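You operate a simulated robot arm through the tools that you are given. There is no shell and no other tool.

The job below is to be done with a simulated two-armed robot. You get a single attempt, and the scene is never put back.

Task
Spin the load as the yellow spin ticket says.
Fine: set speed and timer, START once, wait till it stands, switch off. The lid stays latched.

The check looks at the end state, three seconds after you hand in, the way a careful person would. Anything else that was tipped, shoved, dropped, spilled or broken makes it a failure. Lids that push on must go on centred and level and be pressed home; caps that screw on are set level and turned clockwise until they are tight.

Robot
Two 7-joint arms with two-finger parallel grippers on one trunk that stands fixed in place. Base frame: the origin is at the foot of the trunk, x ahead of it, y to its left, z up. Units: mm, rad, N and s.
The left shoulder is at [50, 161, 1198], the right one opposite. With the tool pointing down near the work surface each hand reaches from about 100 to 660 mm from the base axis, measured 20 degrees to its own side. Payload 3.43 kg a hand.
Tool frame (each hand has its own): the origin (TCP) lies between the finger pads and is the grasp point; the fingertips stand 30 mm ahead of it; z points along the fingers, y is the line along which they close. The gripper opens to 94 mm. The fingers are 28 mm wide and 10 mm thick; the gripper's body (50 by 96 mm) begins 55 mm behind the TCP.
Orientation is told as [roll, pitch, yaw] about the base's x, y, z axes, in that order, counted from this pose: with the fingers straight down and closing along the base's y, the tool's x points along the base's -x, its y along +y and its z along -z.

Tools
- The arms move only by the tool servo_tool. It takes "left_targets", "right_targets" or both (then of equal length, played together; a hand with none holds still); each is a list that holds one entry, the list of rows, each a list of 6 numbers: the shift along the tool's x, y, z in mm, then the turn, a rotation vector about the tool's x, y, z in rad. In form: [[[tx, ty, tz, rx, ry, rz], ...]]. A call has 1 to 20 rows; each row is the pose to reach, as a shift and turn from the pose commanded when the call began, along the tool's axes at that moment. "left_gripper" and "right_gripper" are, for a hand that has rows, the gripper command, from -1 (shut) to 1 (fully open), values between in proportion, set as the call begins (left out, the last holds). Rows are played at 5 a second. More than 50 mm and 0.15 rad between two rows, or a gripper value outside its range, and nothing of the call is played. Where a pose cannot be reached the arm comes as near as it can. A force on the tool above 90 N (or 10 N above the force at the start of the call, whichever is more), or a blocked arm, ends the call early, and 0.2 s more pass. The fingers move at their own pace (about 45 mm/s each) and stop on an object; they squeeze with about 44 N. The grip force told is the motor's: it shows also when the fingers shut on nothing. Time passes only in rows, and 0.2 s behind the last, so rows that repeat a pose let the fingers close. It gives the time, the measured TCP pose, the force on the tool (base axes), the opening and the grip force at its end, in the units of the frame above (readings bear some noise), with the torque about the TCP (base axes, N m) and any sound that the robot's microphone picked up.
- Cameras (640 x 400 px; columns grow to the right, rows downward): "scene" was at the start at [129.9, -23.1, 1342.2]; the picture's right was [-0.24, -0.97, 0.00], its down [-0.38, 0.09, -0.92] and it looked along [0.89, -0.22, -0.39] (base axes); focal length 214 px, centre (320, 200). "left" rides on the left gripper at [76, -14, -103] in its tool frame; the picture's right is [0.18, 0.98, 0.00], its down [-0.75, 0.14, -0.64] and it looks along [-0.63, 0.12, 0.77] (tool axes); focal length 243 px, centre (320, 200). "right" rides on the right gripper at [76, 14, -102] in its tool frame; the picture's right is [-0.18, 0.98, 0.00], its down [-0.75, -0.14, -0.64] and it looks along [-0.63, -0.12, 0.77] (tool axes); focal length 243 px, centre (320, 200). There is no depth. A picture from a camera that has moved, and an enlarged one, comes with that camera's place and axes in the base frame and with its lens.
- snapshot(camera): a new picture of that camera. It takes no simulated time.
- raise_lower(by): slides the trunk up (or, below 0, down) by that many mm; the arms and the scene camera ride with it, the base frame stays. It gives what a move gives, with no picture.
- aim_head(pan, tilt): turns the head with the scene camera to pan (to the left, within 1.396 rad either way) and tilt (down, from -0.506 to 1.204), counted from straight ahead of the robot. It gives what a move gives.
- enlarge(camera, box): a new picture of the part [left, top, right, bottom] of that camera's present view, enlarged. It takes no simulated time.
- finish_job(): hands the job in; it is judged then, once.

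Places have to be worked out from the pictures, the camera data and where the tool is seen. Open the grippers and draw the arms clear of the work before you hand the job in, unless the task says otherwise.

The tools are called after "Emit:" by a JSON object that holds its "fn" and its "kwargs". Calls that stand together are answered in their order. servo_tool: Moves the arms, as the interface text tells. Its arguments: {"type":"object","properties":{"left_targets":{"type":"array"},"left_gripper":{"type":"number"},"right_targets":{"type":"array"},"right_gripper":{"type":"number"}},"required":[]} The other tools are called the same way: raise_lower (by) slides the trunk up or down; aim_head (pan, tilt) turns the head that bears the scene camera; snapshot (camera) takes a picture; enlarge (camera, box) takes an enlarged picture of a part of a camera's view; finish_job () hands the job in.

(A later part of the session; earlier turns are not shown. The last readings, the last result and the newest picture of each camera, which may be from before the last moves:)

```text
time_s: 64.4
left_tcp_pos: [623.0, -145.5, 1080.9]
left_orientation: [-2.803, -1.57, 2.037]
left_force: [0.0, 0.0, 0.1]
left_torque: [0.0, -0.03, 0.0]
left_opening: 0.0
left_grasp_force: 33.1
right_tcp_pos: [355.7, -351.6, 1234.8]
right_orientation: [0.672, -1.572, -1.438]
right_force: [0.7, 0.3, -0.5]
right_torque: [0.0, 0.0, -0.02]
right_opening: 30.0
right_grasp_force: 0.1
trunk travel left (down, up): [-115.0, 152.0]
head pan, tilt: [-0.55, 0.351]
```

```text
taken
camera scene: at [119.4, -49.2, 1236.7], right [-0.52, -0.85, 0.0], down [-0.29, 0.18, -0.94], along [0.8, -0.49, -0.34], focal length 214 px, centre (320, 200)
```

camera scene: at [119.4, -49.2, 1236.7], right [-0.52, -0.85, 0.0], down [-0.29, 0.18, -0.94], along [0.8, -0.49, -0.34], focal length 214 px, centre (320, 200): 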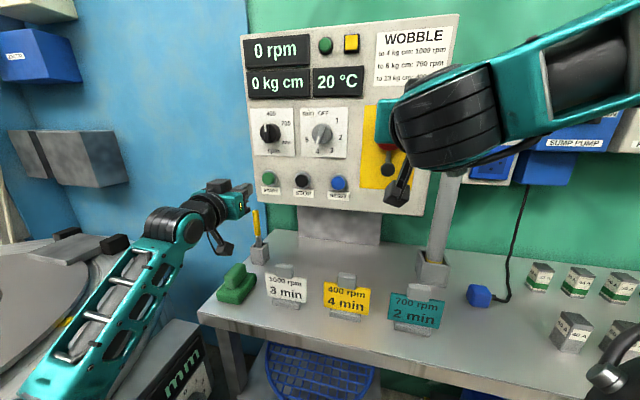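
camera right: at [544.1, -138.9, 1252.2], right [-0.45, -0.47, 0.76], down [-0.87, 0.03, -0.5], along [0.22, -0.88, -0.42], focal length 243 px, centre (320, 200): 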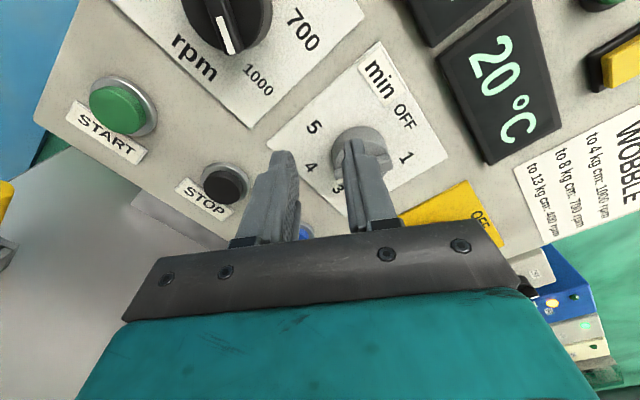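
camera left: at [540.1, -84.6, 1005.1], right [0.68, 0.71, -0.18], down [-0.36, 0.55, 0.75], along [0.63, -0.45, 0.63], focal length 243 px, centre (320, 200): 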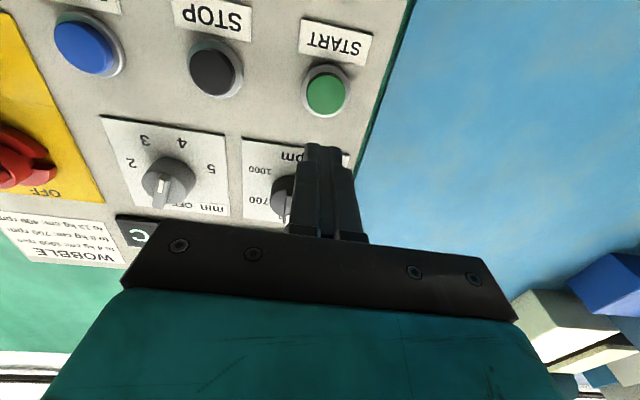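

START appears about 9 mm lower and 4 mm left of the tool axis. I'll correct for that, advance 60 mm and re-check.

Emit:
{"fn": "servo_tool", "kwargs": {"left_targets": [[[5, 2, 10, 0, 0, 0], [9, 4, 30, 0, 0, 0], [9, 4, 50, 0, 0, 0], [9, 4, 60, 0, 0, 0], [9, 4, 60, 0, 0, 0]]]}}

Emit:
{"fn": "snapshot", "kwargs": {"camera": "left"}}

Emit:
{"fn": "enlarge", "kwargs": {"camera": "left", "box": [220, 20, 420, 220]}}

Emit:
{"fn": "enlarge", "kwargs": {"camera": "scene", "box": [190, 120, 350, 280]}}

```text
time_s: 65.6
left_tcp_pos: [671.1, -186.1, 1071.1]
left_orientation: [2.403, -1.57, 3.113]
left_force: [0.1, 0.2, 0.6]
left_torque: [-0.02, 0.01, -0.01]
left_opening: 0.0
left_grasp_force: 32.8
right_tcp_pos: [355.3, -351.6, 1235.1]
right_orientation: [0.669, -1.57, -1.438]
right_force: [0.0, -0.1, 0.3]
right_torque: [0.0, 0.05, -0.02]
right_opening: 30.1
right_grasp_force: 0.1
trunk travel left (down, up): [-115.0, 152.0]
head pan, tilt: [-0.55, 0.351]
```

```text
taken
camera left: at [586.8, -124.1, 994.8], right [0.68, 0.71, -0.18], down [-0.36, 0.55, 0.75], along [0.63, -0.45, 0.63], focal length 243 px, centre (320, 200)
```

left: 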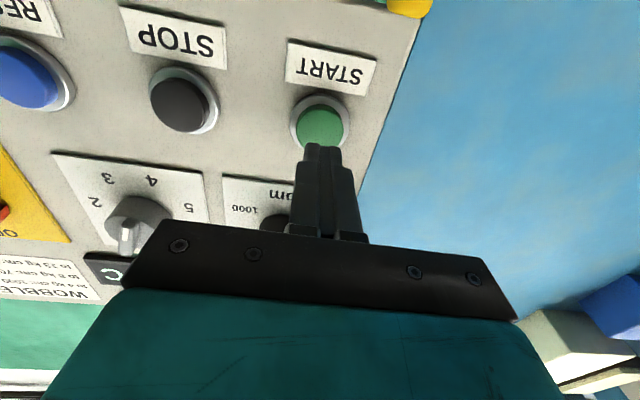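

```text
2.00 times, centred on (320, 120) of left
camera zoom: at [586.8, -124.1, 994.8], right [0.68, 0.71, -0.18], down [-0.36, 0.55, 0.75], along [0.63, -0.45, 0.63], focal length 485 px, centre (320, 360)
```

zoom: 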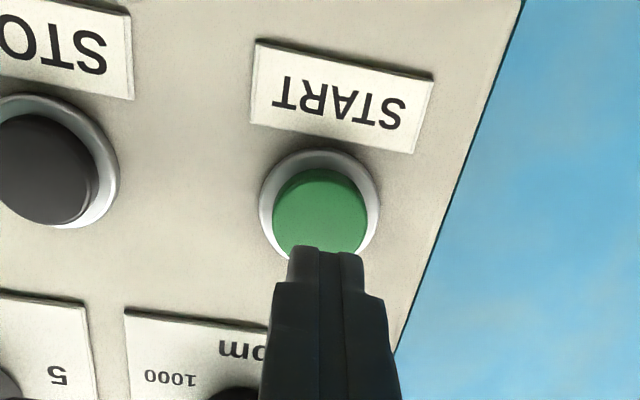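

```text
2.50 times, centred on (270, 200) of scene
camera zoom: at [119.4, -49.2, 1236.7], right [-0.52, -0.85, 0.0], down [-0.29, 0.18, -0.94], along [0.8, -0.49, -0.34], focal length 536 px, centre (445, 200)
```

zoom: 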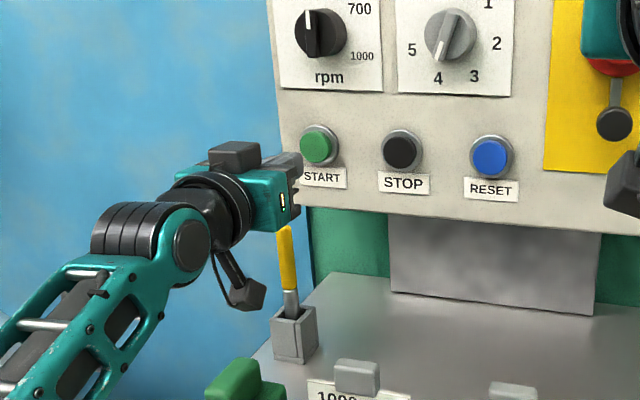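

Aligned horizontally. I'll drop 3 mm and approach, stopping just before contact.

Emit:
{"fn": "servo_tool", "kwargs": {"left_targets": [[[3, 0, 10, 0, 0, 0], [3, 0, 20, 0, 0, 0], [3, 0, 25, 0, 0, 0], [3, 0, 25, 0, 0, 0]]]}}

Emit:
{"fn": "enlarge", "kwargs": {"camera": "left", "box": [220, 20, 420, 220]}}

```text
time_s: 66.6
left_tcp_pos: [686.9, -202.8, 1069.7]
left_orientation: [-1.771, -1.569, 1.005]
left_force: [-0.7, -0.2, -0.9]
left_torque: [0.02, -0.01, 0.0]
left_opening: 0.1
left_grasp_force: 32.7
right_tcp_pos: [355.3, -351.5, 1234.3]
right_orientation: [0.675, -1.571, -1.44]
right_force: [0.2, 1.1, 0.6]
right_torque: [0.03, 0.01, -0.02]
right_opening: 30.3
right_grasp_force: 0.0
trunk travel left (down, up): [-115.0, 152.0]
head pan, tilt: [-0.55, 0.351]
```

```text
2.00 times, centred on (320, 120) of left
camera zoom: at [603.7, -141.5, 993.3], right [0.68, 0.71, -0.18], down [-0.36, 0.55, 0.75], along [0.63, -0.45, 0.63], focal length 485 px, centre (320, 360)
```

zoom: 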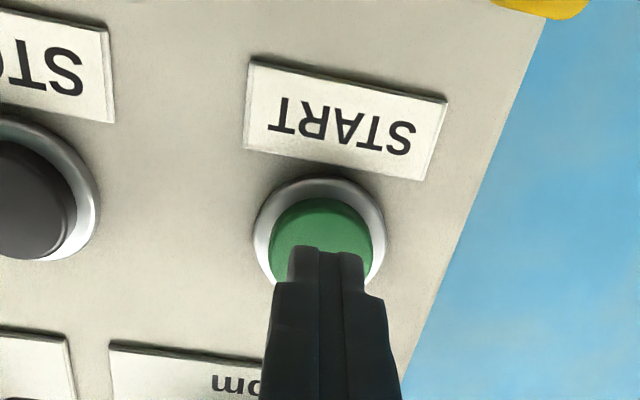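

Still free, with the tips near n=-665. I'll continue forward 8 mm in 2 mm rows.

Emit:
{"fn": "servo_tool", "kwargs": {"left_targets": [[[0, 0, 2, 0, 0, 0], [0, 0, 4, 0, 0, 0], [0, 0, 6, 0, 0, 0], [0, 0, 8, 0, 0, 0]]]}}

Emit:
{"fn": "enlarge", "kwargs": {"camera": "left", "box": [220, 20, 420, 220]}}

```text
time_s: 67.6
left_tcp_pos: [693.2, -208.2, 1068.5]
left_orientation: [-2.416, -1.571, 1.65]
left_force: [-0.4, 0.7, 0.2]
left_torque: [0.01, 0.0, 0.0]
left_opening: 0.2
left_grasp_force: 33.1
right_tcp_pos: [356.6, -351.4, 1234.8]
right_orientation: [0.665, -1.57, -1.432]
right_force: [-0.5, 0.8, 0.3]
right_torque: [0.0, 0.01, 0.01]
right_opening: 30.0
right_grasp_force: 0.0
trunk travel left (down, up): [-115.0, 152.0]
head pan, tilt: [-0.55, 0.351]
```

```text
2.00 times, centred on (320, 120) of left
camera zoom: at [609.4, -147.1, 993.8], right [0.68, 0.71, -0.18], down [-0.36, 0.55, 0.75], along [0.63, -0.45, 0.63], focal length 485 px, centre (320, 360)
```

zoom: 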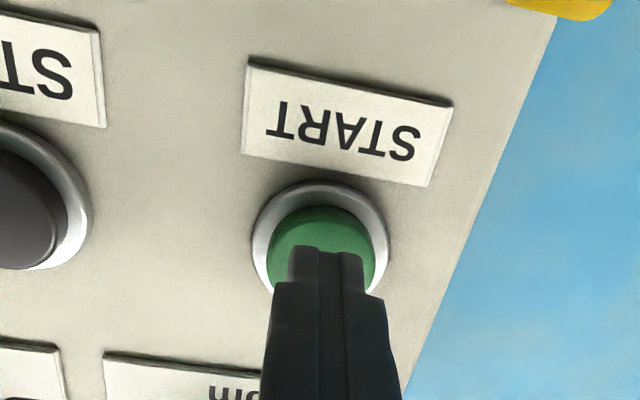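

No contact yet. Another 6 mm.

Emit:
{"fn": "servo_tool", "kwargs": {"left_targets": [[[0, 0, 2, 0, 0, 0], [0, 0, 4, 0, 0, 0], [0, 0, 6, 0, 0, 0]]]}}

Emit:
{"fn": "enlarge", "kwargs": {"camera": "scene", "box": [230, 20, 390, 220]}}

```text
time_s: 68.4
left_tcp_pos: [696.5, -211.3, 1070.4]
left_orientation: [-1.943, -1.569, 1.178]
left_force: [-1.0, 0.8, 1.4]
left_torque: [-0.02, 0.0, 0.0]
left_opening: 0.0
left_grasp_force: 33.1
right_tcp_pos: [356.0, -352.3, 1233.8]
right_orientation: [0.661, -1.572, -1.43]
right_force: [0.4, 0.5, 0.6]
right_torque: [0.0, -0.02, -0.05]
right_opening: 30.1
right_grasp_force: 0.0
trunk travel left (down, up): [-115.0, 152.0]
head pan, tilt: [-0.55, 0.351]
```

```text
2.00 times, centred on (310, 120) of scene
camera zoom: at [119.4, -49.2, 1236.7], right [-0.52, -0.85, 0.0], down [-0.29, 0.18, -0.94], along [0.8, -0.49, -0.34], focal length 429 px, centre (340, 360)
```

zoom: 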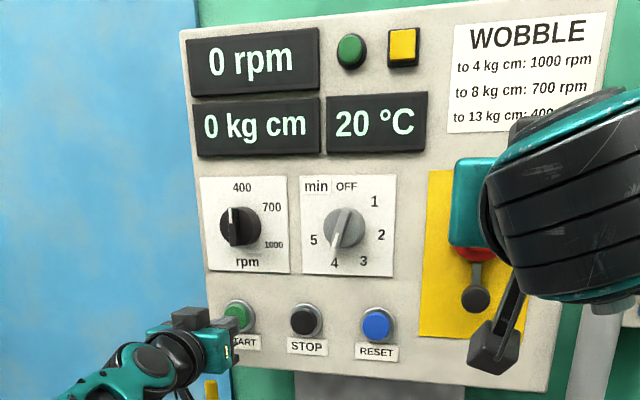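

The tips are at n≈-678 with about 1 N. I'll keep going in small steps.

Emit:
{"fn": "servo_tool", "kwargs": {"left_targets": [[[0, 0, 2, 0, 0, 0], [0, 0, 4, 0, 0, 0], [0, 0, 4, 0, 0, 0]]]}}

Emit:
{"fn": "enlarge", "kwargs": {"camera": "scene", "box": [230, 20, 390, 220]}}

Emit:
{"fn": "enlarge", "kwargs": {"camera": "left", "box": [220, 20, 420, 220]}}

```text
time_s: 69.2
left_tcp_pos: [697.8, -213.8, 1068.6]
left_orientation: [1.457, -1.568, -2.225]
left_force: [0.3, -0.6, 0.2]
left_torque: [0.02, 0.0, 0.04]
left_opening: 0.0
left_grasp_force: 32.9
left hand out of reach, approached as far as the arm can: row 1, 2, 3
right_tcp_pos: [356.0, -351.0, 1234.2]
right_orientation: [0.607, -1.57, -1.377]
right_force: [0.3, -0.1, 0.2]
right_torque: [-0.03, 0.0, -0.06]
right_opening: 29.8
right_grasp_force: 0.1
trunk travel left (down, up): [-115.0, 152.0]
head pan, tilt: [-0.55, 0.351]
```

```text
2.00 times, centred on (310, 120) of scene
camera zoom: at [119.4, -49.2, 1236.7], right [-0.52, -0.85, 0.0], down [-0.29, 0.18, -0.94], along [0.8, -0.49, -0.34], focal length 429 px, centre (340, 360)
```

zoom: 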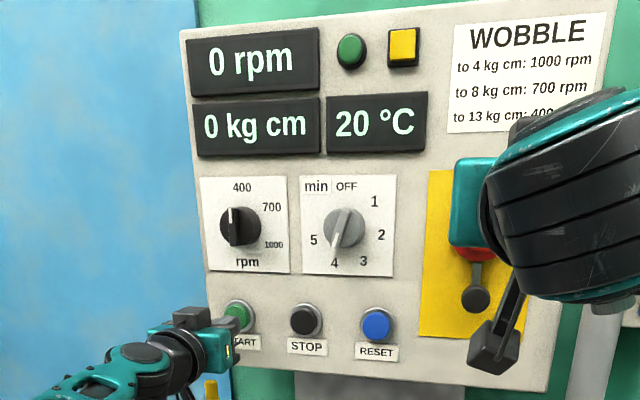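

```text
2.00 times, centred on (320, 120) of left
camera zoom: at [614.6, -152.3, 993.5], right [0.68, 0.71, -0.18], down [-0.36, 0.55, 0.75], along [0.63, -0.45, 0.63], focal length 485 px, centre (320, 360)
```

zoom: 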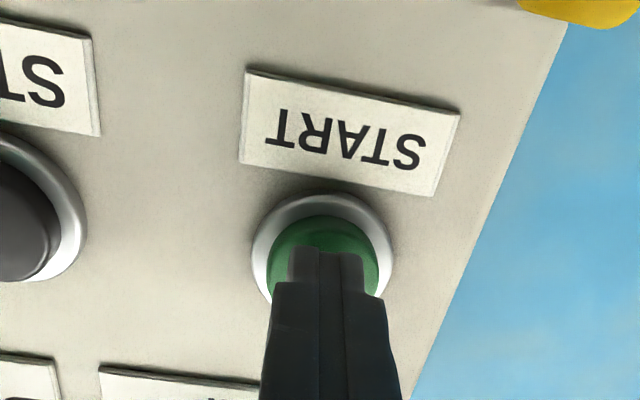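

The left arm is at full stretch about 681 mm along the normal and START hasn't been touched, so the right arm will have to press it at a shallower heading. I'll draw the left hand straight back out of the way.

Emit:
{"fn": "servo_tool", "kwargs": {"left_targets": [[[0, 0, -20, 0, 0, 0], [0, 0, -60, 0, 0, 0], [0, 0, -100, 0, 0, 0], [-10, 10, -145, 0, 0, 0], [-20, 20, -190, 0, 0, 0], [-30, 30, -235, 0, 0, 0], [-40, 40, -280, 0, 0, 0], [-40, 40, -325, 0, 0, 0], [-40, 40, -365, 0, 0, 0], [-40, 40, -400, 0, 0, 0]]]}}

Emit:
{"fn": "snapshot", "kwargs": {"camera": "scene"}}

```text
time_s: 71.4
left_tcp_pos: [438.6, 93.7, 1108.1]
left_orientation: [3.137, -1.569, 2.38]
left_force: [-0.4, -0.5, 0.1]
left_torque: [0.0, 0.04, -0.01]
left_opening: 0.0
left_grasp_force: 32.5
left hand out of reach, approached as far as the arm can: row 1
right_tcp_pos: [354.6, -351.1, 1234.6]
right_orientation: [1.486, -1.568, -2.256]
right_force: [-0.4, 0.1, 0.7]
right_torque: [0.0, 0.02, 0.0]
right_opening: 30.3
right_grasp_force: 0.1
trunk travel left (down, up): [-115.0, 152.0]
head pan, tilt: [-0.55, 0.351]
```

```text
taken
camera scene: at [119.2, -49.0, 1236.8], right [-0.52, -0.85, 0.0], down [-0.29, 0.18, -0.94], along [0.8, -0.49, -0.34], focal length 214 px, centre (320, 200)
```

scene: 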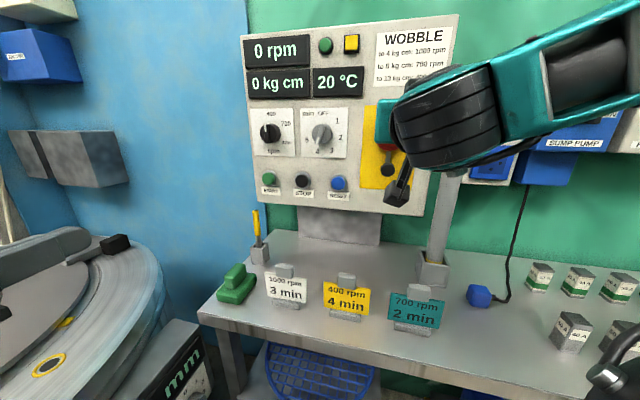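

The left hand is clear. Now the right hand goes to about 60 mm in front of START, with its heading changed from -44° to about -25° and fingers closed.

Emit:
{"fn": "servo_tool", "kwargs": {"right_targets": [[[10, 33, 5, -0.033, 0, 0], [25, 66, 12, -0.066, 0, 0], [42, 99, 20, -0.1, 0, 0], [60, 132, 30, -0.133, 0, 0], [80, 165, 40, -0.166, 0, 0], [100, 198, 50, -0.2, 0, 0], [120, 231, 60, -0.233, 0, 0], [140, 264, 72, -0.266, 0, 0], [155, 297, 82, -0.3, 0, 0], [167, 328, 92, -0.332, 0, 0], [167, 328, 92, -0.332, 0, 0]]], "right_gripper": -1}}

Emit:
{"fn": "snapshot", "kwargs": {"camera": "right"}}

Emit:
{"fn": "snapshot", "kwargs": {"camera": "scene"}}

```text
time_s: 73.8
left_tcp_pos: [439.1, 94.0, 1108.3]
left_orientation: [-2.779, -1.571, 2.012]
left_force: [0.4, -0.5, -0.3]
left_torque: [0.02, -0.02, -0.03]
left_opening: 0.0
left_grasp_force: 33.4
right_tcp_pos: [619.1, -221.0, 1092.7]
right_orientation: [0.061, -1.56, -0.5]
right_force: [0.6, 0.3, 0.5]
right_torque: [0.0, -0.01, 0.01]
right_opening: 0.0
right_grasp_force: 33.0
right hand out of reach, approached as far as the arm can: row 8, 9, 10, 11
trunk travel left (down, up): [-115.0, 152.0]
head pan, tilt: [-0.55, 0.351]
```

```text
taken
camera right: at [530.3, -163.8, 1018.6], right [0.42, 0.89, 0.18], down [-0.63, 0.14, 0.76], along [0.65, -0.44, 0.62], focal length 243 px, centre (320, 200)
```

right: 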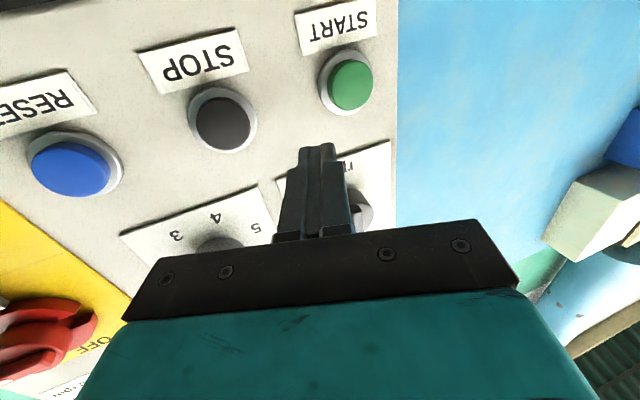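

```text
taken
camera scene: at [119.5, -49.2, 1236.6], right [-0.52, -0.85, 0.0], down [-0.29, 0.18, -0.94], along [0.8, -0.49, -0.34], focal length 214 px, centre (320, 200)
```

scene: 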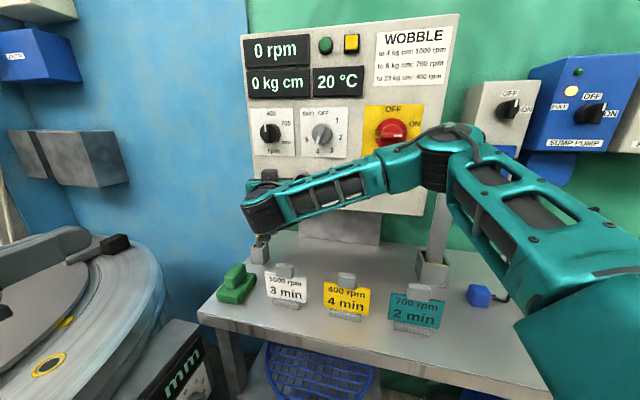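

The right arm stops at (619,-221), limited by wrist bend. Reaching further forward straightens the elbow, so I'll try going directly forward with a shallower heading of about -15°.

Emit:
{"fn": "servo_tool", "kwargs": {"right_targets": [[[6, 6, 12, -0.05, 0, 0], [12, 12, 25, -0.1, 0, 0], [18, 18, 37, -0.14, 0, 0], [24, 23.6, 48, -0.17, 0, 0], [24, 23.6, 48, -0.17, 0, 0]]]}}

Emit:
{"fn": "snapshot", "kwargs": {"camera": "right"}}

```text
time_s: 75.0
left_tcp_pos: [439.3, 93.0, 1109.1]
left_orientation: [-2.929, -1.572, 2.165]
left_force: [0.4, -0.2, -0.7]
left_torque: [-0.01, 0.02, 0.01]
left_opening: 0.1
left_grasp_force: 33.0
right_tcp_pos: [680.7, -237.0, 1094.4]
right_orientation: [0.056, -1.518, -0.362]
right_force: [-0.4, 0.3, 0.4]
right_torque: [0.02, -0.01, -0.02]
right_opening: 0.0
right_grasp_force: 33.4
right hand out of reach, approached as far as the arm can: row 1, 2, 3, 4, 5
trunk travel left (down, up): [-115.0, 152.0]
head pan, tilt: [-0.55, 0.351]
```

```text
taken
camera right: at [582.3, -190.7, 1025.2], right [0.31, 0.93, 0.19], down [-0.62, 0.04, 0.79], along [0.73, -0.36, 0.59], focal length 243 px, centre (320, 200)
```

right: 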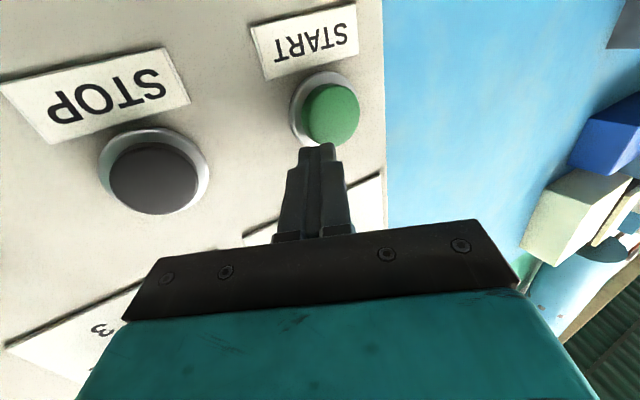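

The tip now sits near (709,-247,1094), above and right of START, and the arm won't go lower. I'll back off 20 mm and lower the trunk 27 mm instead.

Emit:
{"fn": "servo_tool", "kwargs": {"right_targets": [[[0, 0, -10, 0, 0, 0], [0, 0, -20, 0, 0, 0], [0, 0, -20, 0, 0, 0]]]}}

Emit:
{"fn": "raise_lower", "kwargs": {"by": -27}}

Emit:
{"fn": "servo_tool", "kwargs": {"right_targets": [[[0, 5, 0, 0, 0, 0], [0, 10, 0, 0, 0, 0], [0, 15, 0, 0, 0, 0], [0, 15, 0, 0, 0, 0]]]}}

Emit:
{"fn": "snapshot", "kwargs": {"camera": "right"}}

```text
time_s: 75.8
left_tcp_pos: [438.6, 93.3, 1108.7]
left_orientation: [-3.048, -1.57, 2.281]
left_force: [-0.9, 0.5, -0.3]
left_torque: [0.0, 0.0, -0.02]
left_opening: 0.0
left_grasp_force: 32.9
right_tcp_pos: [661.3, -230.4, 1096.3]
right_orientation: [0.068, -1.518, -0.375]
right_force: [0.2, 0.4, -0.4]
right_torque: [-0.01, -0.01, 0.0]
right_opening: 0.1
right_grasp_force: 32.7
trunk travel left (down, up): [-115.0, 152.0]
head pan, tilt: [-0.55, 0.351]
```

```text
time_s: 76.5
left_tcp_pos: [438.1, 93.2, 1082.3]
left_orientation: [2.822, -1.572, 2.693]
left_force: [-0.3, -0.4, -0.4]
left_torque: [-0.02, 0.03, -0.03]
left_opening: 0.1
left_grasp_force: 33.0
right_tcp_pos: [662.1, -229.9, 1069.7]
right_orientation: [0.065, -1.519, -0.369]
right_force: [0.1, 0.4, 0.4]
right_torque: [0.0, -0.01, -0.03]
right_opening: 0.0
right_grasp_force: 33.1
trunk travel left (down, up): [-88.0, 179.0]
head pan, tilt: [-0.55, 0.351]
```

```text
time_s: 77.5
left_tcp_pos: [438.8, 92.7, 1081.6]
left_orientation: [-3.014, -1.57, 2.248]
left_force: [-0.3, 0.1, 0.1]
left_torque: [0.05, 0.05, -0.02]
left_opening: 0.0
left_grasp_force: 33.3
right_tcp_pos: [664.0, -218.7, 1070.1]
right_orientation: [0.065, -1.516, -0.369]
right_force: [-1.1, -0.3, 0.2]
right_torque: [0.01, 0.04, -0.02]
right_opening: 0.1
right_grasp_force: 32.9
right hand out of reach, approached as far as the arm can: row 3, 4
trunk travel left (down, up): [-88.0, 179.0]
head pan, tilt: [-0.55, 0.351]
```

```text
taken
camera right: at [565.3, -173.6, 1000.3], right [0.3, 0.93, 0.19], down [-0.62, 0.04, 0.79], along [0.73, -0.35, 0.59], focal length 243 px, centre (320, 200)
```

right: 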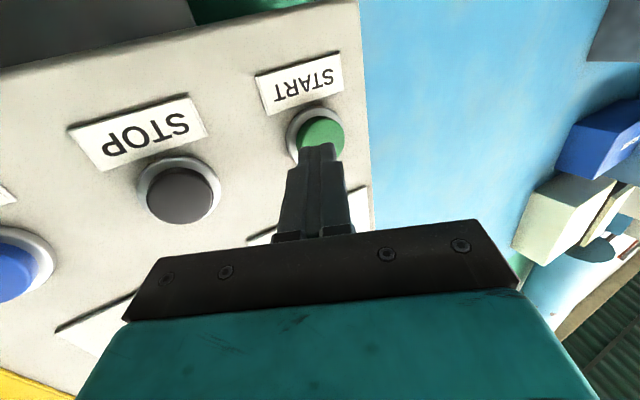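

The hand is level with START now. I'll move 20 mm straight forward, which brings the tip onto START's column, and check.

Emit:
{"fn": "servo_tool", "kwargs": {"right_targets": [[[0, 2, 6, 0, 0, 0], [0, 4, 12, 0, 0, 0], [0, 6.4, 18.9, 0, 0, 0], [0, 6.4, 18.9, 0, 0, 0]]]}}

Emit:
{"fn": "enlarge", "kwargs": {"camera": "right", "box": [220, 40, 420, 240]}}

Emit:
{"fn": "enlarge", "kwargs": {"camera": "scene", "box": [220, 20, 420, 260]}}

```text
time_s: 78.5
left_tcp_pos: [438.6, 93.2, 1082.5]
left_orientation: [-2.908, -1.57, 2.143]
left_force: [0.2, 0.6, -0.6]
left_torque: [0.01, 0.01, 0.0]
left_opening: 0.1
left_grasp_force: 33.3
right_tcp_pos: [674.2, -229.4, 1074.0]
right_orientation: [0.053, -1.519, -0.359]
right_force: [-0.3, 0.5, -0.1]
right_torque: [-0.03, -0.02, 0.01]
right_opening: 0.0
right_grasp_force: 33.6
right hand out of reach, approached as far as the arm can: row 1, 2, 3, 4
trunk travel left (down, up): [-88.0, 179.0]
head pan, tilt: [-0.55, 0.351]
```

```text
2.00 times, centred on (320, 140) of right
camera zoom: at [575.9, -182.4, 1002.9], right [0.3, 0.93, 0.19], down [-0.62, 0.04, 0.79], along [0.73, -0.35, 0.59], focal length 485 px, centre (320, 320)
```

zoom: 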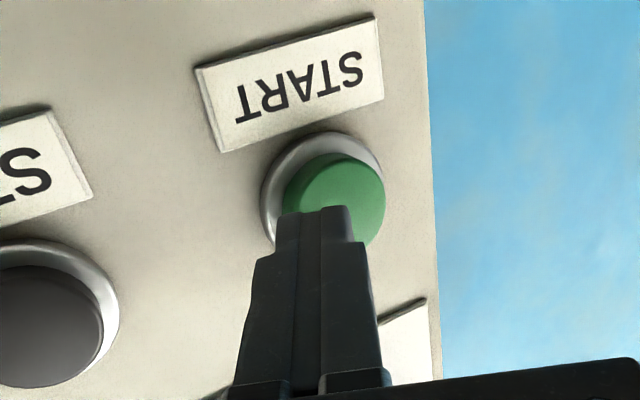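

```text
1.67 times, centred on (320, 140) of scene
camera zoom: at [119.4, -49.2, 1209.7], right [-0.52, -0.85, 0.0], down [-0.29, 0.18, -0.94], along [0.8, -0.49, -0.34], focal length 358 px, centre (320, 300)
```

zoom: 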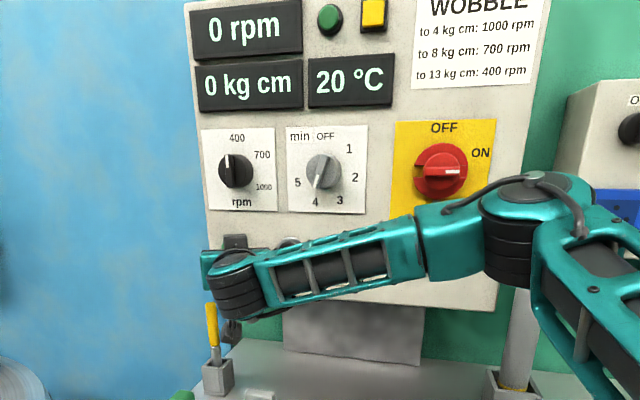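

The arm slides along its limit, so I'll turn the heading further (to about -6°) to allow more leftward travel, pivoting around the tip and backing off slightly.

Emit:
{"fn": "servo_tool", "kwargs": {"right_targets": [[[1, 0, -6, -0.06, 0, 0], [2, 3, -8, -0.12, 0, 0], [3, 7, -6, -0.18, 0, 0], [4, 10.5, -4, -0.22, 0, 0], [4, 10.5, -4, -0.22, 0, 0]]]}}

Emit:
{"fn": "enlarge", "kwargs": {"camera": "right", "box": [220, 40, 420, 240]}}

```text
time_s: 79.7
left_tcp_pos: [438.3, 92.6, 1081.2]
left_orientation: [-2.977, -1.571, 2.211]
left_force: [0.2, -0.1, 0.6]
left_torque: [-0.01, 0.02, -0.01]
left_opening: 0.1
left_grasp_force: 32.5
right_tcp_pos: [666.5, -223.5, 1072.4]
right_orientation: [0.172, -1.511, -0.359]
right_force: [-0.1, -0.9, -0.3]
right_torque: [0.0, 0.01, -0.01]
right_opening: 0.0
right_grasp_force: 33.3
right hand out of reach, approached as far as the arm can: row 3, 4, 5
trunk travel left (down, up): [-88.0, 179.0]
head pan, tilt: [-0.55, 0.351]
```

```text
2.00 times, centred on (320, 140) of right
camera zoom: at [563.6, -188.1, 1003.2], right [0.2, 0.96, 0.19], down [-0.61, -0.03, 0.79], along [0.76, -0.27, 0.58], focal length 485 px, centre (320, 320)
```

zoom: 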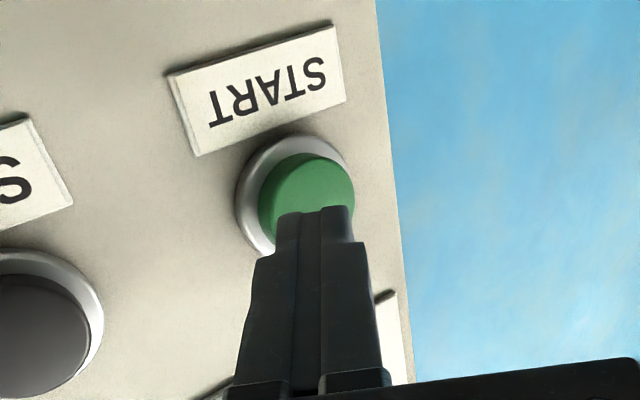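

START's cap front triangulates to about n=-688, p=-331, z≈1070. The right arm seems limited by how low the level hand sits, so I'll back off and pitch it downward about 30°, raising the wrist, to see if that frees the reach.

Emit:
{"fn": "servo_tool", "kwargs": {"right_targets": [[[0, 0, -15, 0, 0.0, 0], [0, 0, -30, 0, 0.05, 0], [0, 0, -40, 0, 0.15, 0], [0, 0, -40, 0, 0.28, 0], [0, 0, -40, 0, 0.4, 0], [0, 0, -40, 0, 0.52, 0], [0, 0, -40, 0, 0.52, 0]]]}}

Emit:
{"fn": "servo_tool", "kwargs": {"right_targets": [[[0, 10, 0, 0, 0, 0], [0, 20, 0, 0, 0, 0], [0, 20, 0, 0, 0, 0]]]}}

Emit:
{"fn": "snapshot", "kwargs": {"camera": "right"}}

```text
time_s: 81.3
left_tcp_pos: [439.5, 93.6, 1081.7]
left_orientation: [-2.933, -1.571, 2.165]
left_force: [-0.1, -0.4, -0.1]
left_torque: [-0.01, -0.01, 0.0]
left_opening: 0.0
left_grasp_force: 33.0
right_tcp_pos: [628.6, -216.2, 1074.8]
right_orientation: [0.017, -0.993, -0.204]
right_force: [0.0, 0.1, -0.5]
right_torque: [0.0, -0.03, -0.01]
right_opening: 0.1
right_grasp_force: 32.6
trunk travel left (down, up): [-88.0, 179.0]
head pan, tilt: [-0.55, 0.351]
```

```text
time_s: 82.1
left_tcp_pos: [439.6, 92.5, 1081.4]
left_orientation: [-2.912, -1.57, 2.145]
left_force: [0.4, -0.7, 1.0]
left_torque: [-0.03, 0.01, 0.04]
left_opening: 0.0
left_grasp_force: 33.3
right_tcp_pos: [633.7, -195.7, 1074.6]
right_orientation: [0.019, -0.992, -0.203]
right_force: [0.5, 0.7, -0.4]
right_torque: [0.03, -0.02, -0.02]
right_opening: 0.0
right_grasp_force: 33.2
trunk travel left (down, up): [-88.0, 179.0]
head pan, tilt: [-0.55, 0.351]
```

```text
taken
camera right: at [509.9, -157.9, 1067.3], right [0.28, 0.94, 0.16], down [-0.15, -0.12, 0.98], along [0.95, -0.3, 0.11], focal length 243 px, centre (320, 200)
```

right: 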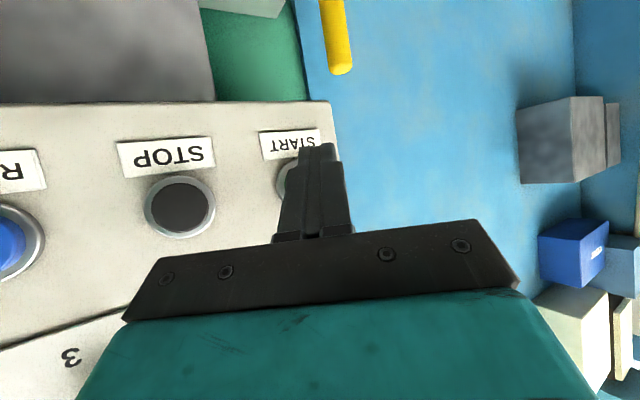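

Pitching down frees the reach, with no limit reported. I'll turn the heading about 20° back toward the panel normal to make the press squarer.

Emit:
{"fn": "servo_tool", "kwargs": {"right_targets": [[[0, 0, 0, 0.098, 0, 0.064], [0, 0, 0, 0.196, 0, 0.127], [0, 0, 0, 0.293, 0, 0.191], [0, 0, 0, 0.293, 0, 0.191]]]}}

Emit:
{"fn": "snapshot", "kwargs": {"camera": "right"}}

```text
time_s: 83.1
left_tcp_pos: [438.8, 93.7, 1080.6]
left_orientation: [-2.914, -1.571, 2.149]
left_force: [0.2, -0.4, -0.1]
left_torque: [0.01, 0.0, -0.02]
left_opening: 0.1
left_grasp_force: 33.2
right_tcp_pos: [611.5, -224.5, 1072.8]
right_orientation: [0.018, -0.989, -0.555]
right_force: [1.0, 1.0, 0.5]
right_torque: [0.02, -0.02, 0.03]
right_opening: 0.0
right_grasp_force: 32.6
right hand out of reach, approached as far as the arm can: row 2, 3, 4
trunk travel left (down, up): [-88.0, 179.0]
head pan, tilt: [-0.55, 0.351]
```

```text
taken
camera right: at [508.0, -145.1, 1066.1], right [0.59, 0.79, 0.16], down [-0.18, -0.07, 0.98], along [0.79, -0.61, 0.11], focal length 243 px, centre (320, 200)
```

right: 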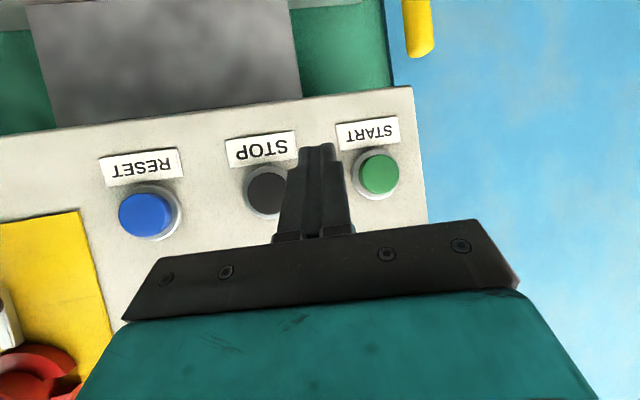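

Too much yaw costs reach, so I'll settle on a heading of about -20°, keep the downward pitch, and move to about 20 mm in front of START.

Emit:
{"fn": "servo_tool", "kwargs": {"right_targets": [[[0, 0, 0, -0.084, 0, -0.055], [0, 0, 0, -0.167, 0, -0.11], [-9, 16, 11, -0.167, 0, -0.11], [-18, 33, 22, -0.167, 0, -0.11], [-28, 50, 33.8, -0.167, 0, -0.11], [-28, 50, 33.8, -0.167, 0, -0.11]]]}}

Emit:
{"fn": "snapshot", "kwargs": {"camera": "right"}}

Emit:
{"fn": "enlarge", "kwargs": {"camera": "scene", "box": [220, 20, 420, 260]}}

```text
time_s: 84.5
left_tcp_pos: [438.5, 93.6, 1081.4]
left_orientation: [-3.091, -1.571, 2.324]
left_force: [1.2, -0.4, 0.4]
left_torque: [0.0, -0.01, 0.0]
left_opening: 0.0
left_grasp_force: 33.2
right_tcp_pos: [654.9, -222.5, 1077.1]
right_orientation: [0.016, -0.991, -0.352]
right_force: [0.2, -0.5, -0.3]
right_torque: [-0.02, -0.01, -0.01]
right_opening: 0.1
right_grasp_force: 33.3
right hand out of reach, approached as far as the arm can: row 4, 5, 6
trunk travel left (down, up): [-88.0, 179.0]
head pan, tilt: [-0.55, 0.351]
```

```text
taken
camera right: at [538.2, -165.5, 1070.5], right [0.42, 0.89, 0.16], down [-0.17, -0.1, 0.98], along [0.89, -0.44, 0.11], focal length 243 px, centre (320, 200)
```

right: 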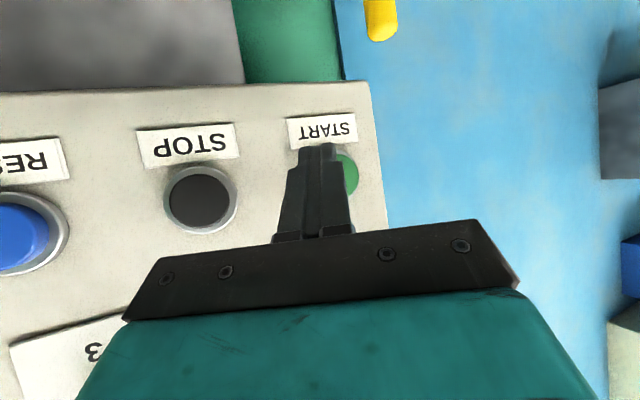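

```text
1.67 times, centred on (320, 140) of scene
camera zoom: at [119.3, -49.1, 1209.7], right [-0.52, -0.85, 0.0], down [-0.29, 0.18, -0.94], along [0.8, -0.49, -0.34], focal length 358 px, centre (320, 300)
```

zoom: 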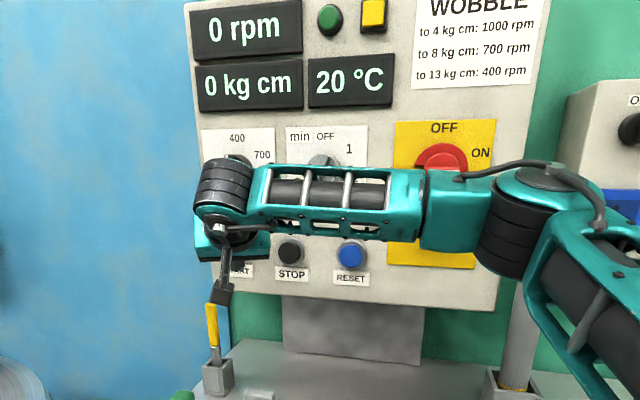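

The yaw is still the limiter. I'll go back to the -12° heading that had free travel and move to just short of START.

Emit:
{"fn": "servo_tool", "kwargs": {"right_targets": [[[0, 0, -5, -0.062, 0, -0.04], [0, 0, -5, -0.124, 0, -0.081], [-3, 9, 3, -0.124, 0, -0.081], [-6.2, 18.5, 9.5, -0.124, 0, -0.081], [-6.2, 18.5, 9.5, -0.124, 0, -0.081]]]}}

Emit:
{"fn": "snapshot", "kwargs": {"camera": "right"}}

```text
time_s: 85.7
left_tcp_pos: [438.8, 94.4, 1082.2]
left_orientation: [-2.896, -1.572, 2.129]
left_force: [-0.6, 0.8, 0.1]
left_torque: [-0.02, -0.01, 0.0]
left_opening: 0.0
left_grasp_force: 33.0
right_tcp_pos: [670.8, -210.4, 1076.2]
right_orientation: [0.015, -0.993, -0.206]
right_force: [-0.4, 0.2, 0.0]
right_torque: [-0.01, -0.03, -0.03]
right_opening: 0.0
right_grasp_force: 33.1
trunk travel left (down, up): [-88.0, 179.0]
head pan, tilt: [-0.55, 0.351]
```

```text
taken
camera right: at [546.8, -170.3, 1069.7], right [0.29, 0.94, 0.16], down [-0.15, -0.12, 0.98], along [0.95, -0.3, 0.11], focal length 243 px, centre (320, 200)
```

right: 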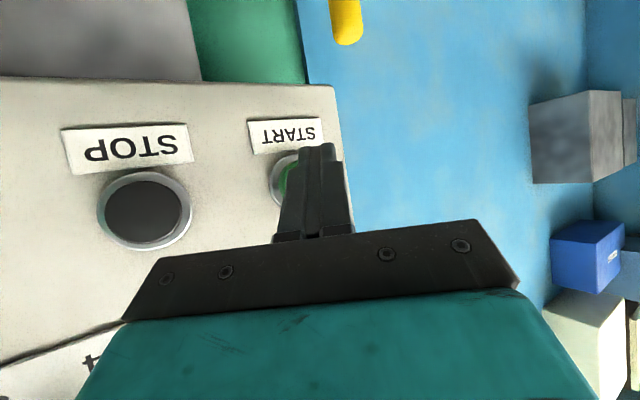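

No limit here, and the leading finger corner is at p≈-323, z≈1072, directly in front of START's cap. I'll push straight along the panel normal for 20 mm.

Emit:
{"fn": "servo_tool", "kwargs": {"right_targets": [[[-3.2, -3.7, 4.9, 0, 0, 0], [-6.5, -7.5, 9.9, 0, 0, 0], [-9.2, -10.7, 14.1, 0, 0, 0], [-9.2, -10.7, 14.1, 0, 0, 0]]]}}

Emit:
{"fn": "snapshot", "kwargs": {"camera": "right"}}

Emit:
{"fn": "enlarge", "kwargs": {"camera": "scene", "box": [220, 20, 420, 260]}}

```text
time_s: 86.7
left_tcp_pos: [438.4, 93.9, 1081.1]
left_orientation: [-2.941, -1.571, 2.174]
left_force: [0.0, 0.5, -0.1]
left_torque: [0.04, 0.01, 0.02]
left_opening: 0.0
left_grasp_force: 32.9
right_tcp_pos: [682.6, -224.2, 1075.3]
right_orientation: [0.018, -0.995, -0.205]
right_force: [0.4, 0.2, 0.6]
right_torque: [0.0, 0.01, 0.02]
right_opening: 0.0
right_grasp_force: 32.8
right hand out of reach, approached as far as the arm can: row 2, 3, 4
trunk travel left (down, up): [-88.0, 179.0]
head pan, tilt: [-0.55, 0.351]
```

```text
taken
camera right: at [559.5, -185.4, 1069.2], right [0.28, 0.94, 0.16], down [-0.15, -0.12, 0.98], along [0.95, -0.3, 0.11], focal length 243 px, centre (320, 200)
```

right: 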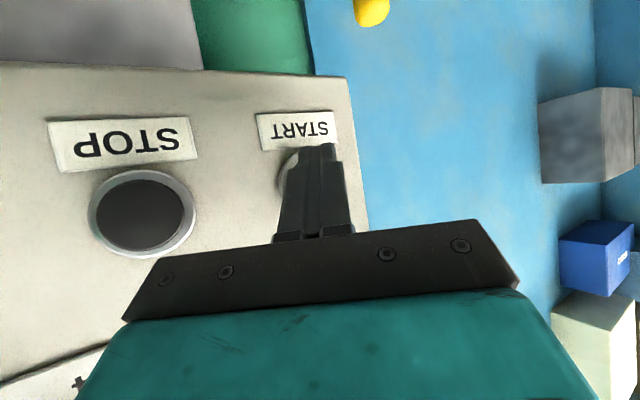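

```text
1.67 times, centred on (320, 140) of scene
camera zoom: at [119.4, -49.2, 1209.7], right [-0.52, -0.85, 0.0], down [-0.29, 0.18, -0.94], along [0.8, -0.49, -0.34], focal length 358 px, centre (320, 300)
```

zoom: 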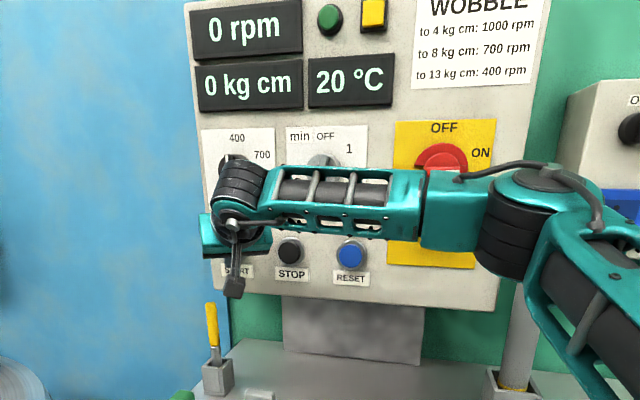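

The arm stopped about 3 mm short along the approach with no contact. Having the shoulder lower relative to the hand seems to help, so I'll back off, raise the hand 80 mm, and lower the trunk by the same amount.

Emit:
{"fn": "servo_tool", "kwargs": {"right_targets": [[[13, -5, -20, 0, 0, 0], [27, -10, -41, 0, 0, 0], [5, -10, -56, 0, 0, 0], [-17, -10, -70, 0, 0, 0], [-40, -10, -85, 0, 0, 0], [-40, -10, -85, 0, 0, 0]]]}}

Emit:
{"fn": "raise_lower", "kwargs": {"by": -80}}

Emit:
{"fn": "snapshot", "kwargs": {"camera": "right"}}

Emit:
{"fn": "snapshot", "kwargs": {"camera": "scene"}}

```text
time_s: 88.1
left_tcp_pos: [438.6, 93.1, 1081.7]
left_orientation: [-2.951, -1.57, 2.183]
left_force: [0.0, 0.5, 0.0]
left_torque: [0.05, 0.01, -0.02]
left_opening: 0.0
left_grasp_force: 32.4
right_tcp_pos: [634.1, -225.9, 1156.3]
right_orientation: [0.015, -0.992, -0.206]
right_force: [-0.3, 0.9, -0.2]
right_torque: [-0.04, 0.0, 0.02]
right_opening: 0.0
right_grasp_force: 33.3
trunk travel left (down, up): [-88.0, 179.0]
head pan, tilt: [-0.55, 0.351]
```

```text
time_s: 89.3
left_tcp_pos: [437.8, 92.8, 1001.6]
left_orientation: [2.788, -1.571, 2.73]
left_force: [0.3, 0.4, -0.5]
left_torque: [0.02, 0.01, -0.01]
left_opening: 0.0
left_grasp_force: 33.0
right_tcp_pos: [632.8, -226.2, 1078.4]
right_orientation: [0.013, -0.994, -0.204]
right_force: [-0.3, 0.0, 0.4]
right_torque: [-0.02, 0.0, -0.02]
right_opening: 0.1
right_grasp_force: 32.8
trunk travel left (down, up): [-8.0, 259.0]
head pan, tilt: [-0.55, 0.351]
```

```text
taken
camera right: at [510.0, -187.0, 1070.1], right [0.29, 0.94, 0.16], down [-0.15, -0.12, 0.98], along [0.95, -0.3, 0.11], focal length 243 px, centre (320, 200)
```

right: 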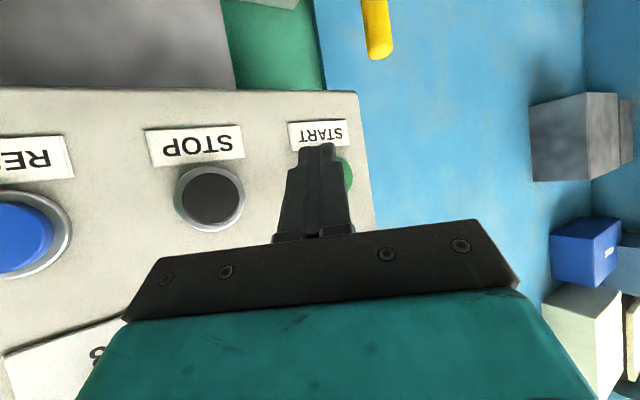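

```text
taken
camera scene: at [119.3, -49.2, 1129.7], right [-0.52, -0.85, 0.0], down [-0.29, 0.18, -0.94], along [0.8, -0.49, -0.34], focal length 214 px, centre (320, 200)
```

scene: 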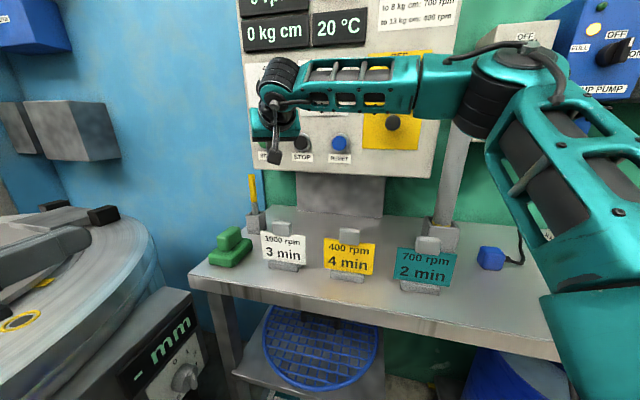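

The trunk is lowered and the hand is back at START height. I'll approach START again from here.

Emit:
{"fn": "servo_tool", "kwargs": {"right_targets": [[[-6, 6, 10, 0, 0, 0], [-12, 11, 20, 0, 0, 0], [-18, 16, 30, 0, 0, 0], [-22.7, 16.3, 38.5, 0, 0, 0], [-22.7, 16.3, 38.5, 0, 0, 0]]]}}

Emit:
{"fn": "snapshot", "kwargs": {"camera": "right"}}

```text
time_s: 90.5
left_tcp_pos: [439.1, 92.6, 1000.6]
left_orientation: [-2.968, -1.571, 2.198]
left_force: [-0.5, 0.2, -0.5]
left_torque: [0.03, 0.01, -0.03]
left_opening: 0.0
left_grasp_force: 33.0
right_tcp_pos: [660.8, -222.4, 1074.1]
right_orientation: [0.016, -0.993, -0.206]
right_force: [0.4, -0.2, 0.5]
right_torque: [-0.02, 0.02, -0.04]
right_opening: 0.2
right_grasp_force: 32.9
right hand out of reach, approached as far as the arm can: row 3, 4, 5
trunk travel left (down, up): [-8.0, 259.0]
head pan, tilt: [-0.55, 0.351]
```

```text
taken
camera right: at [537.4, -182.5, 1068.0], right [0.28, 0.94, 0.16], down [-0.15, -0.12, 0.98], along [0.95, -0.3, 0.11], focal length 243 px, centre (320, 200)
```

right: 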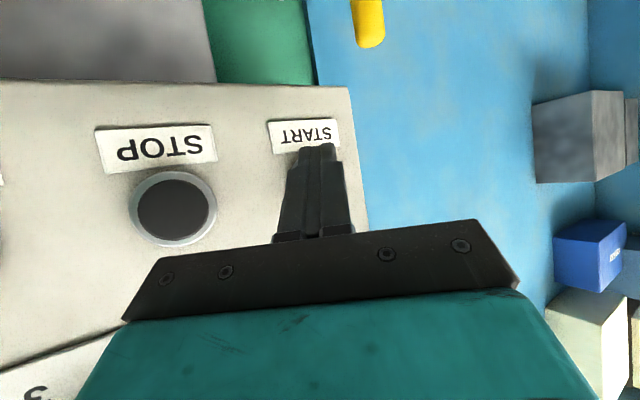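

That made it worse, since the wrist is now far above the shoulder. I'll instead raise the trunk so the shoulder is level with the pitched wrist (shoulder ≈1150), keeping the hand backed off.

Emit:
{"fn": "servo_tool", "kwargs": {"right_targets": [[[10, -4, -16, 0, 0, 0], [21, -8, -33, 0, 0, 0], [32, -12, -49, 0, 0, 0], [32, -12, -49, 0, 0, 0]]]}}

Emit:
{"fn": "raise_lower", "kwargs": {"by": 169}}

Emit:
{"fn": "servo_tool", "kwargs": {"right_targets": [[[35, 0, 23, 0, 0, 0], [70, 0, 46, 0, 0, 0], [105, 0, 69, 0, 0, 0], [141.5, 0, 92.4, 0, 0, 0], [141.5, 0, 92.4, 0, 0, 0]]]}}

Emit:
{"fn": "snapshot", "kwargs": {"camera": "scene"}}

```text
time_s: 91.5
left_tcp_pos: [438.6, 93.0, 1000.6]
left_orientation: [-3.14, -1.57, 2.375]
left_force: [0.2, 0.3, 0.2]
left_torque: [-0.02, -0.02, -0.01]
left_opening: 0.2
left_grasp_force: 33.3
right_tcp_pos: [601.5, -220.7, 1074.6]
right_orientation: [0.018, -0.993, -0.205]
right_force: [-0.2, -0.4, 0.3]
right_torque: [0.02, 0.04, -0.02]
right_opening: 0.0
right_grasp_force: 33.1
trunk travel left (down, up): [-8.0, 259.0]
head pan, tilt: [-0.55, 0.351]
```

```text
time_s: 93.4
left_tcp_pos: [439.3, 93.7, 1170.2]
left_orientation: [-2.548, -1.571, 1.781]
left_force: [0.9, -0.6, 0.3]
left_torque: [0.01, -0.02, 0.01]
left_opening: 0.0
left_grasp_force: 32.2
right_tcp_pos: [599.9, -221.4, 1244.7]
right_orientation: [0.015, -0.992, -0.204]
right_force: [-0.4, -0.9, 0.0]
right_torque: [0.01, -0.02, 0.01]
right_opening: 0.0
right_grasp_force: 32.6
trunk travel left (down, up): [-177.0, 90.0]
head pan, tilt: [-0.55, 0.351]
```

```text
time_s: 94.6
left_tcp_pos: [439.0, 92.5, 1170.7]
left_orientation: [-3.086, -1.571, 2.319]
left_force: [-0.2, -0.5, -0.3]
left_torque: [-0.02, 0.0, 0.0]
left_opening: 0.0
left_grasp_force: 32.8
right_tcp_pos: [601.1, -218.7, 1074.3]
right_orientation: [0.018, -0.994, -0.205]
right_force: [0.3, 0.0, 0.9]
right_torque: [0.01, -0.04, 0.04]
right_opening: 0.0
right_grasp_force: 33.0
trunk travel left (down, up): [-177.0, 90.0]
head pan, tilt: [-0.55, 0.351]
```

```text
taken
camera scene: at [119.3, -49.1, 1298.7], right [-0.52, -0.85, 0.0], down [-0.29, 0.18, -0.94], along [0.8, -0.49, -0.34], focal length 214 px, centre (320, 200)
```

scene: 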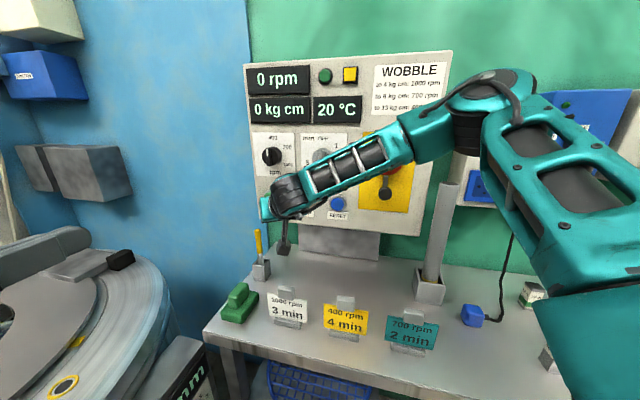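

The arm geometry looks more relaxed. I'll move to the pre-contact point in front of START.

Emit:
{"fn": "servo_tool", "kwargs": {"right_targets": [[[-10, 6, 14, 0, 0, 0], [-20, 11, 28, 0, 0, 0], [-30, 17, 42, 0, 0, 0], [-38.6, 21.8, 56, 0, 0, 0], [-38.6, 21.8, 56, 0, 0, 0]]]}}

Emit:
{"fn": "servo_tool", "kwargs": {"right_targets": [[[-3.2, -3.7, 4.9, 0, 0, 0], [-6.5, -7.5, 9.9, 0, 0, 0], [-6.5, -7.5, 9.9, 0, 0, 0]]]}}

Emit:
{"fn": "snapshot", "kwargs": {"camera": "right"}}

```text
time_s: 95.8
left_tcp_pos: [440.2, 92.1, 1171.3]
left_orientation: [-2.512, -1.572, 1.745]
left_force: [-0.3, 0.0, -0.7]
left_torque: [0.0, -0.01, 0.03]
left_opening: 0.0
left_grasp_force: 33.2
right_tcp_pos: [665.8, -214.9, 1078.2]
right_orientation: [0.017, -0.993, -0.205]
right_force: [-0.1, 0.0, 0.4]
right_torque: [0.02, -0.01, -0.01]
right_opening: 0.0
right_grasp_force: 32.8
right hand out of reach, approached as far as the arm can: row 4, 5
trunk travel left (down, up): [-177.0, 90.0]
head pan, tilt: [-0.55, 0.351]
```

```text
time_s: 96.6
left_tcp_pos: [438.7, 92.9, 1170.4]
left_orientation: [-2.926, -1.571, 2.158]
left_force: [-0.5, 1.4, 0.1]
left_torque: [-0.03, 0.01, 0.01]
left_opening: 0.0
left_grasp_force: 32.8
right_tcp_pos: [676.0, -227.5, 1078.6]
right_orientation: [0.015, -0.993, -0.205]
right_force: [-0.5, 0.6, 0.1]
right_torque: [0.0, 0.0, -0.02]
right_opening: 0.0
right_grasp_force: 32.7
trunk travel left (down, up): [-177.0, 90.0]
head pan, tilt: [-0.55, 0.351]
```

```text
taken
camera right: at [552.3, -187.2, 1071.6], right [0.29, 0.94, 0.16], down [-0.15, -0.12, 0.98], along [0.95, -0.3, 0.11], focal length 243 px, centre (320, 200)
```

right: 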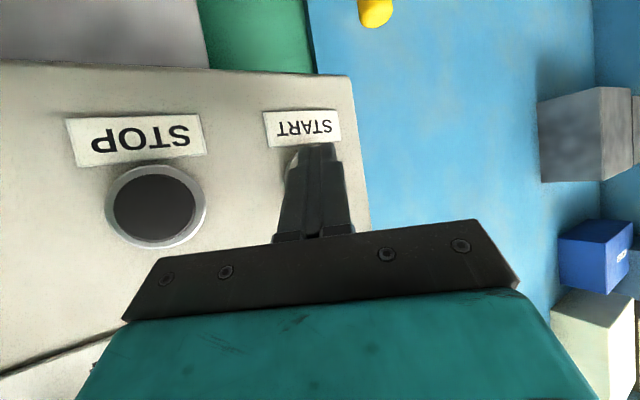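

No limit this time, but the leading corner is at p≈-315, at the right edge of the cap. I'll try shifting 10 mm left at this depth.

Emit:
{"fn": "servo_tool", "kwargs": {"right_targets": [[[-1, 4, 0, 0, 0, 0], [-2, 8, 0, 0, 0, 0], [-2.5, 11, 0, 0, 0, 0], [-2.5, 11, 0, 0, 0, 0]]]}}

```text
time_s: 97.6
left_tcp_pos: [440.1, 93.9, 1170.8]
left_orientation: [-3.019, -1.57, 2.255]
left_force: [-0.7, 0.5, -0.6]
left_torque: [0.0, 0.0, -0.05]
left_opening: 0.0
left_grasp_force: 32.6
right_tcp_pos: [673.0, -220.3, 1082.8]
right_orientation: [0.019, -0.993, -0.206]
right_force: [0.8, 0.2, 1.0]
right_torque: [-0.02, -0.01, 0.0]
right_opening: 0.0
right_grasp_force: 33.1
right hand out of reach, approached as far as the arm can: row 1, 2, 3, 4
trunk travel left (down, up): [-177.0, 90.0]
head pan, tilt: [-0.55, 0.351]
```

It only slid along a limit. Mid trunk height (shoulder ≈1060–1075) and a shallower yaw worked best, so I'll back off, return to that height, and turn the heading to about 0°.

Emit:
{"fn": "servo_tool", "kwargs": {"right_targets": [[[13, -5, -20, 0, 0, 0], [27, -10, -41, 0, 0, 0], [5, -10, -55, -0.056, 0, -0.036], [-16, -10, -68, -0.111, 0, -0.073], [-36, -10, -82, -0.167, 0, -0.109], [-36, -10, -82, -0.167, 0, -0.109]]]}}

Emit:
{"fn": "raise_lower", "kwargs": {"by": -78}}

```text
time_s: 99.0
left_tcp_pos: [437.8, 93.7, 1170.3]
left_orientation: [-2.811, -1.57, 2.043]
left_force: [0.3, 0.0, 0.5]
left_torque: [-0.01, 0.0, 0.0]
left_opening: 0.0
left_grasp_force: 33.2
right_tcp_pos: [623.3, -220.5, 1156.2]
right_orientation: [0.014, -0.995, -0.005]
right_force: [0.4, -0.2, 0.3]
right_torque: [0.01, 0.01, -0.04]
right_opening: 0.0
right_grasp_force: 33.6
trunk travel left (down, up): [-177.0, 90.0]
head pan, tilt: [-0.55, 0.351]
```

```text
time_s: 100.2
left_tcp_pos: [438.2, 92.0, 1093.2]
left_orientation: [2.776, -1.57, 2.738]
left_force: [0.1, -0.9, 0.8]
left_torque: [0.0, -0.04, -0.02]
left_opening: 0.0
left_grasp_force: 32.6
right_tcp_pos: [622.8, -221.7, 1077.7]
right_orientation: [0.016, -0.995, -0.004]
right_force: [-0.2, 0.0, -0.3]
right_torque: [0.0, 0.0, 0.0]
right_opening: 0.2
right_grasp_force: 33.2
trunk travel left (down, up): [-99.0, 168.0]
head pan, tilt: [-0.55, 0.351]
```

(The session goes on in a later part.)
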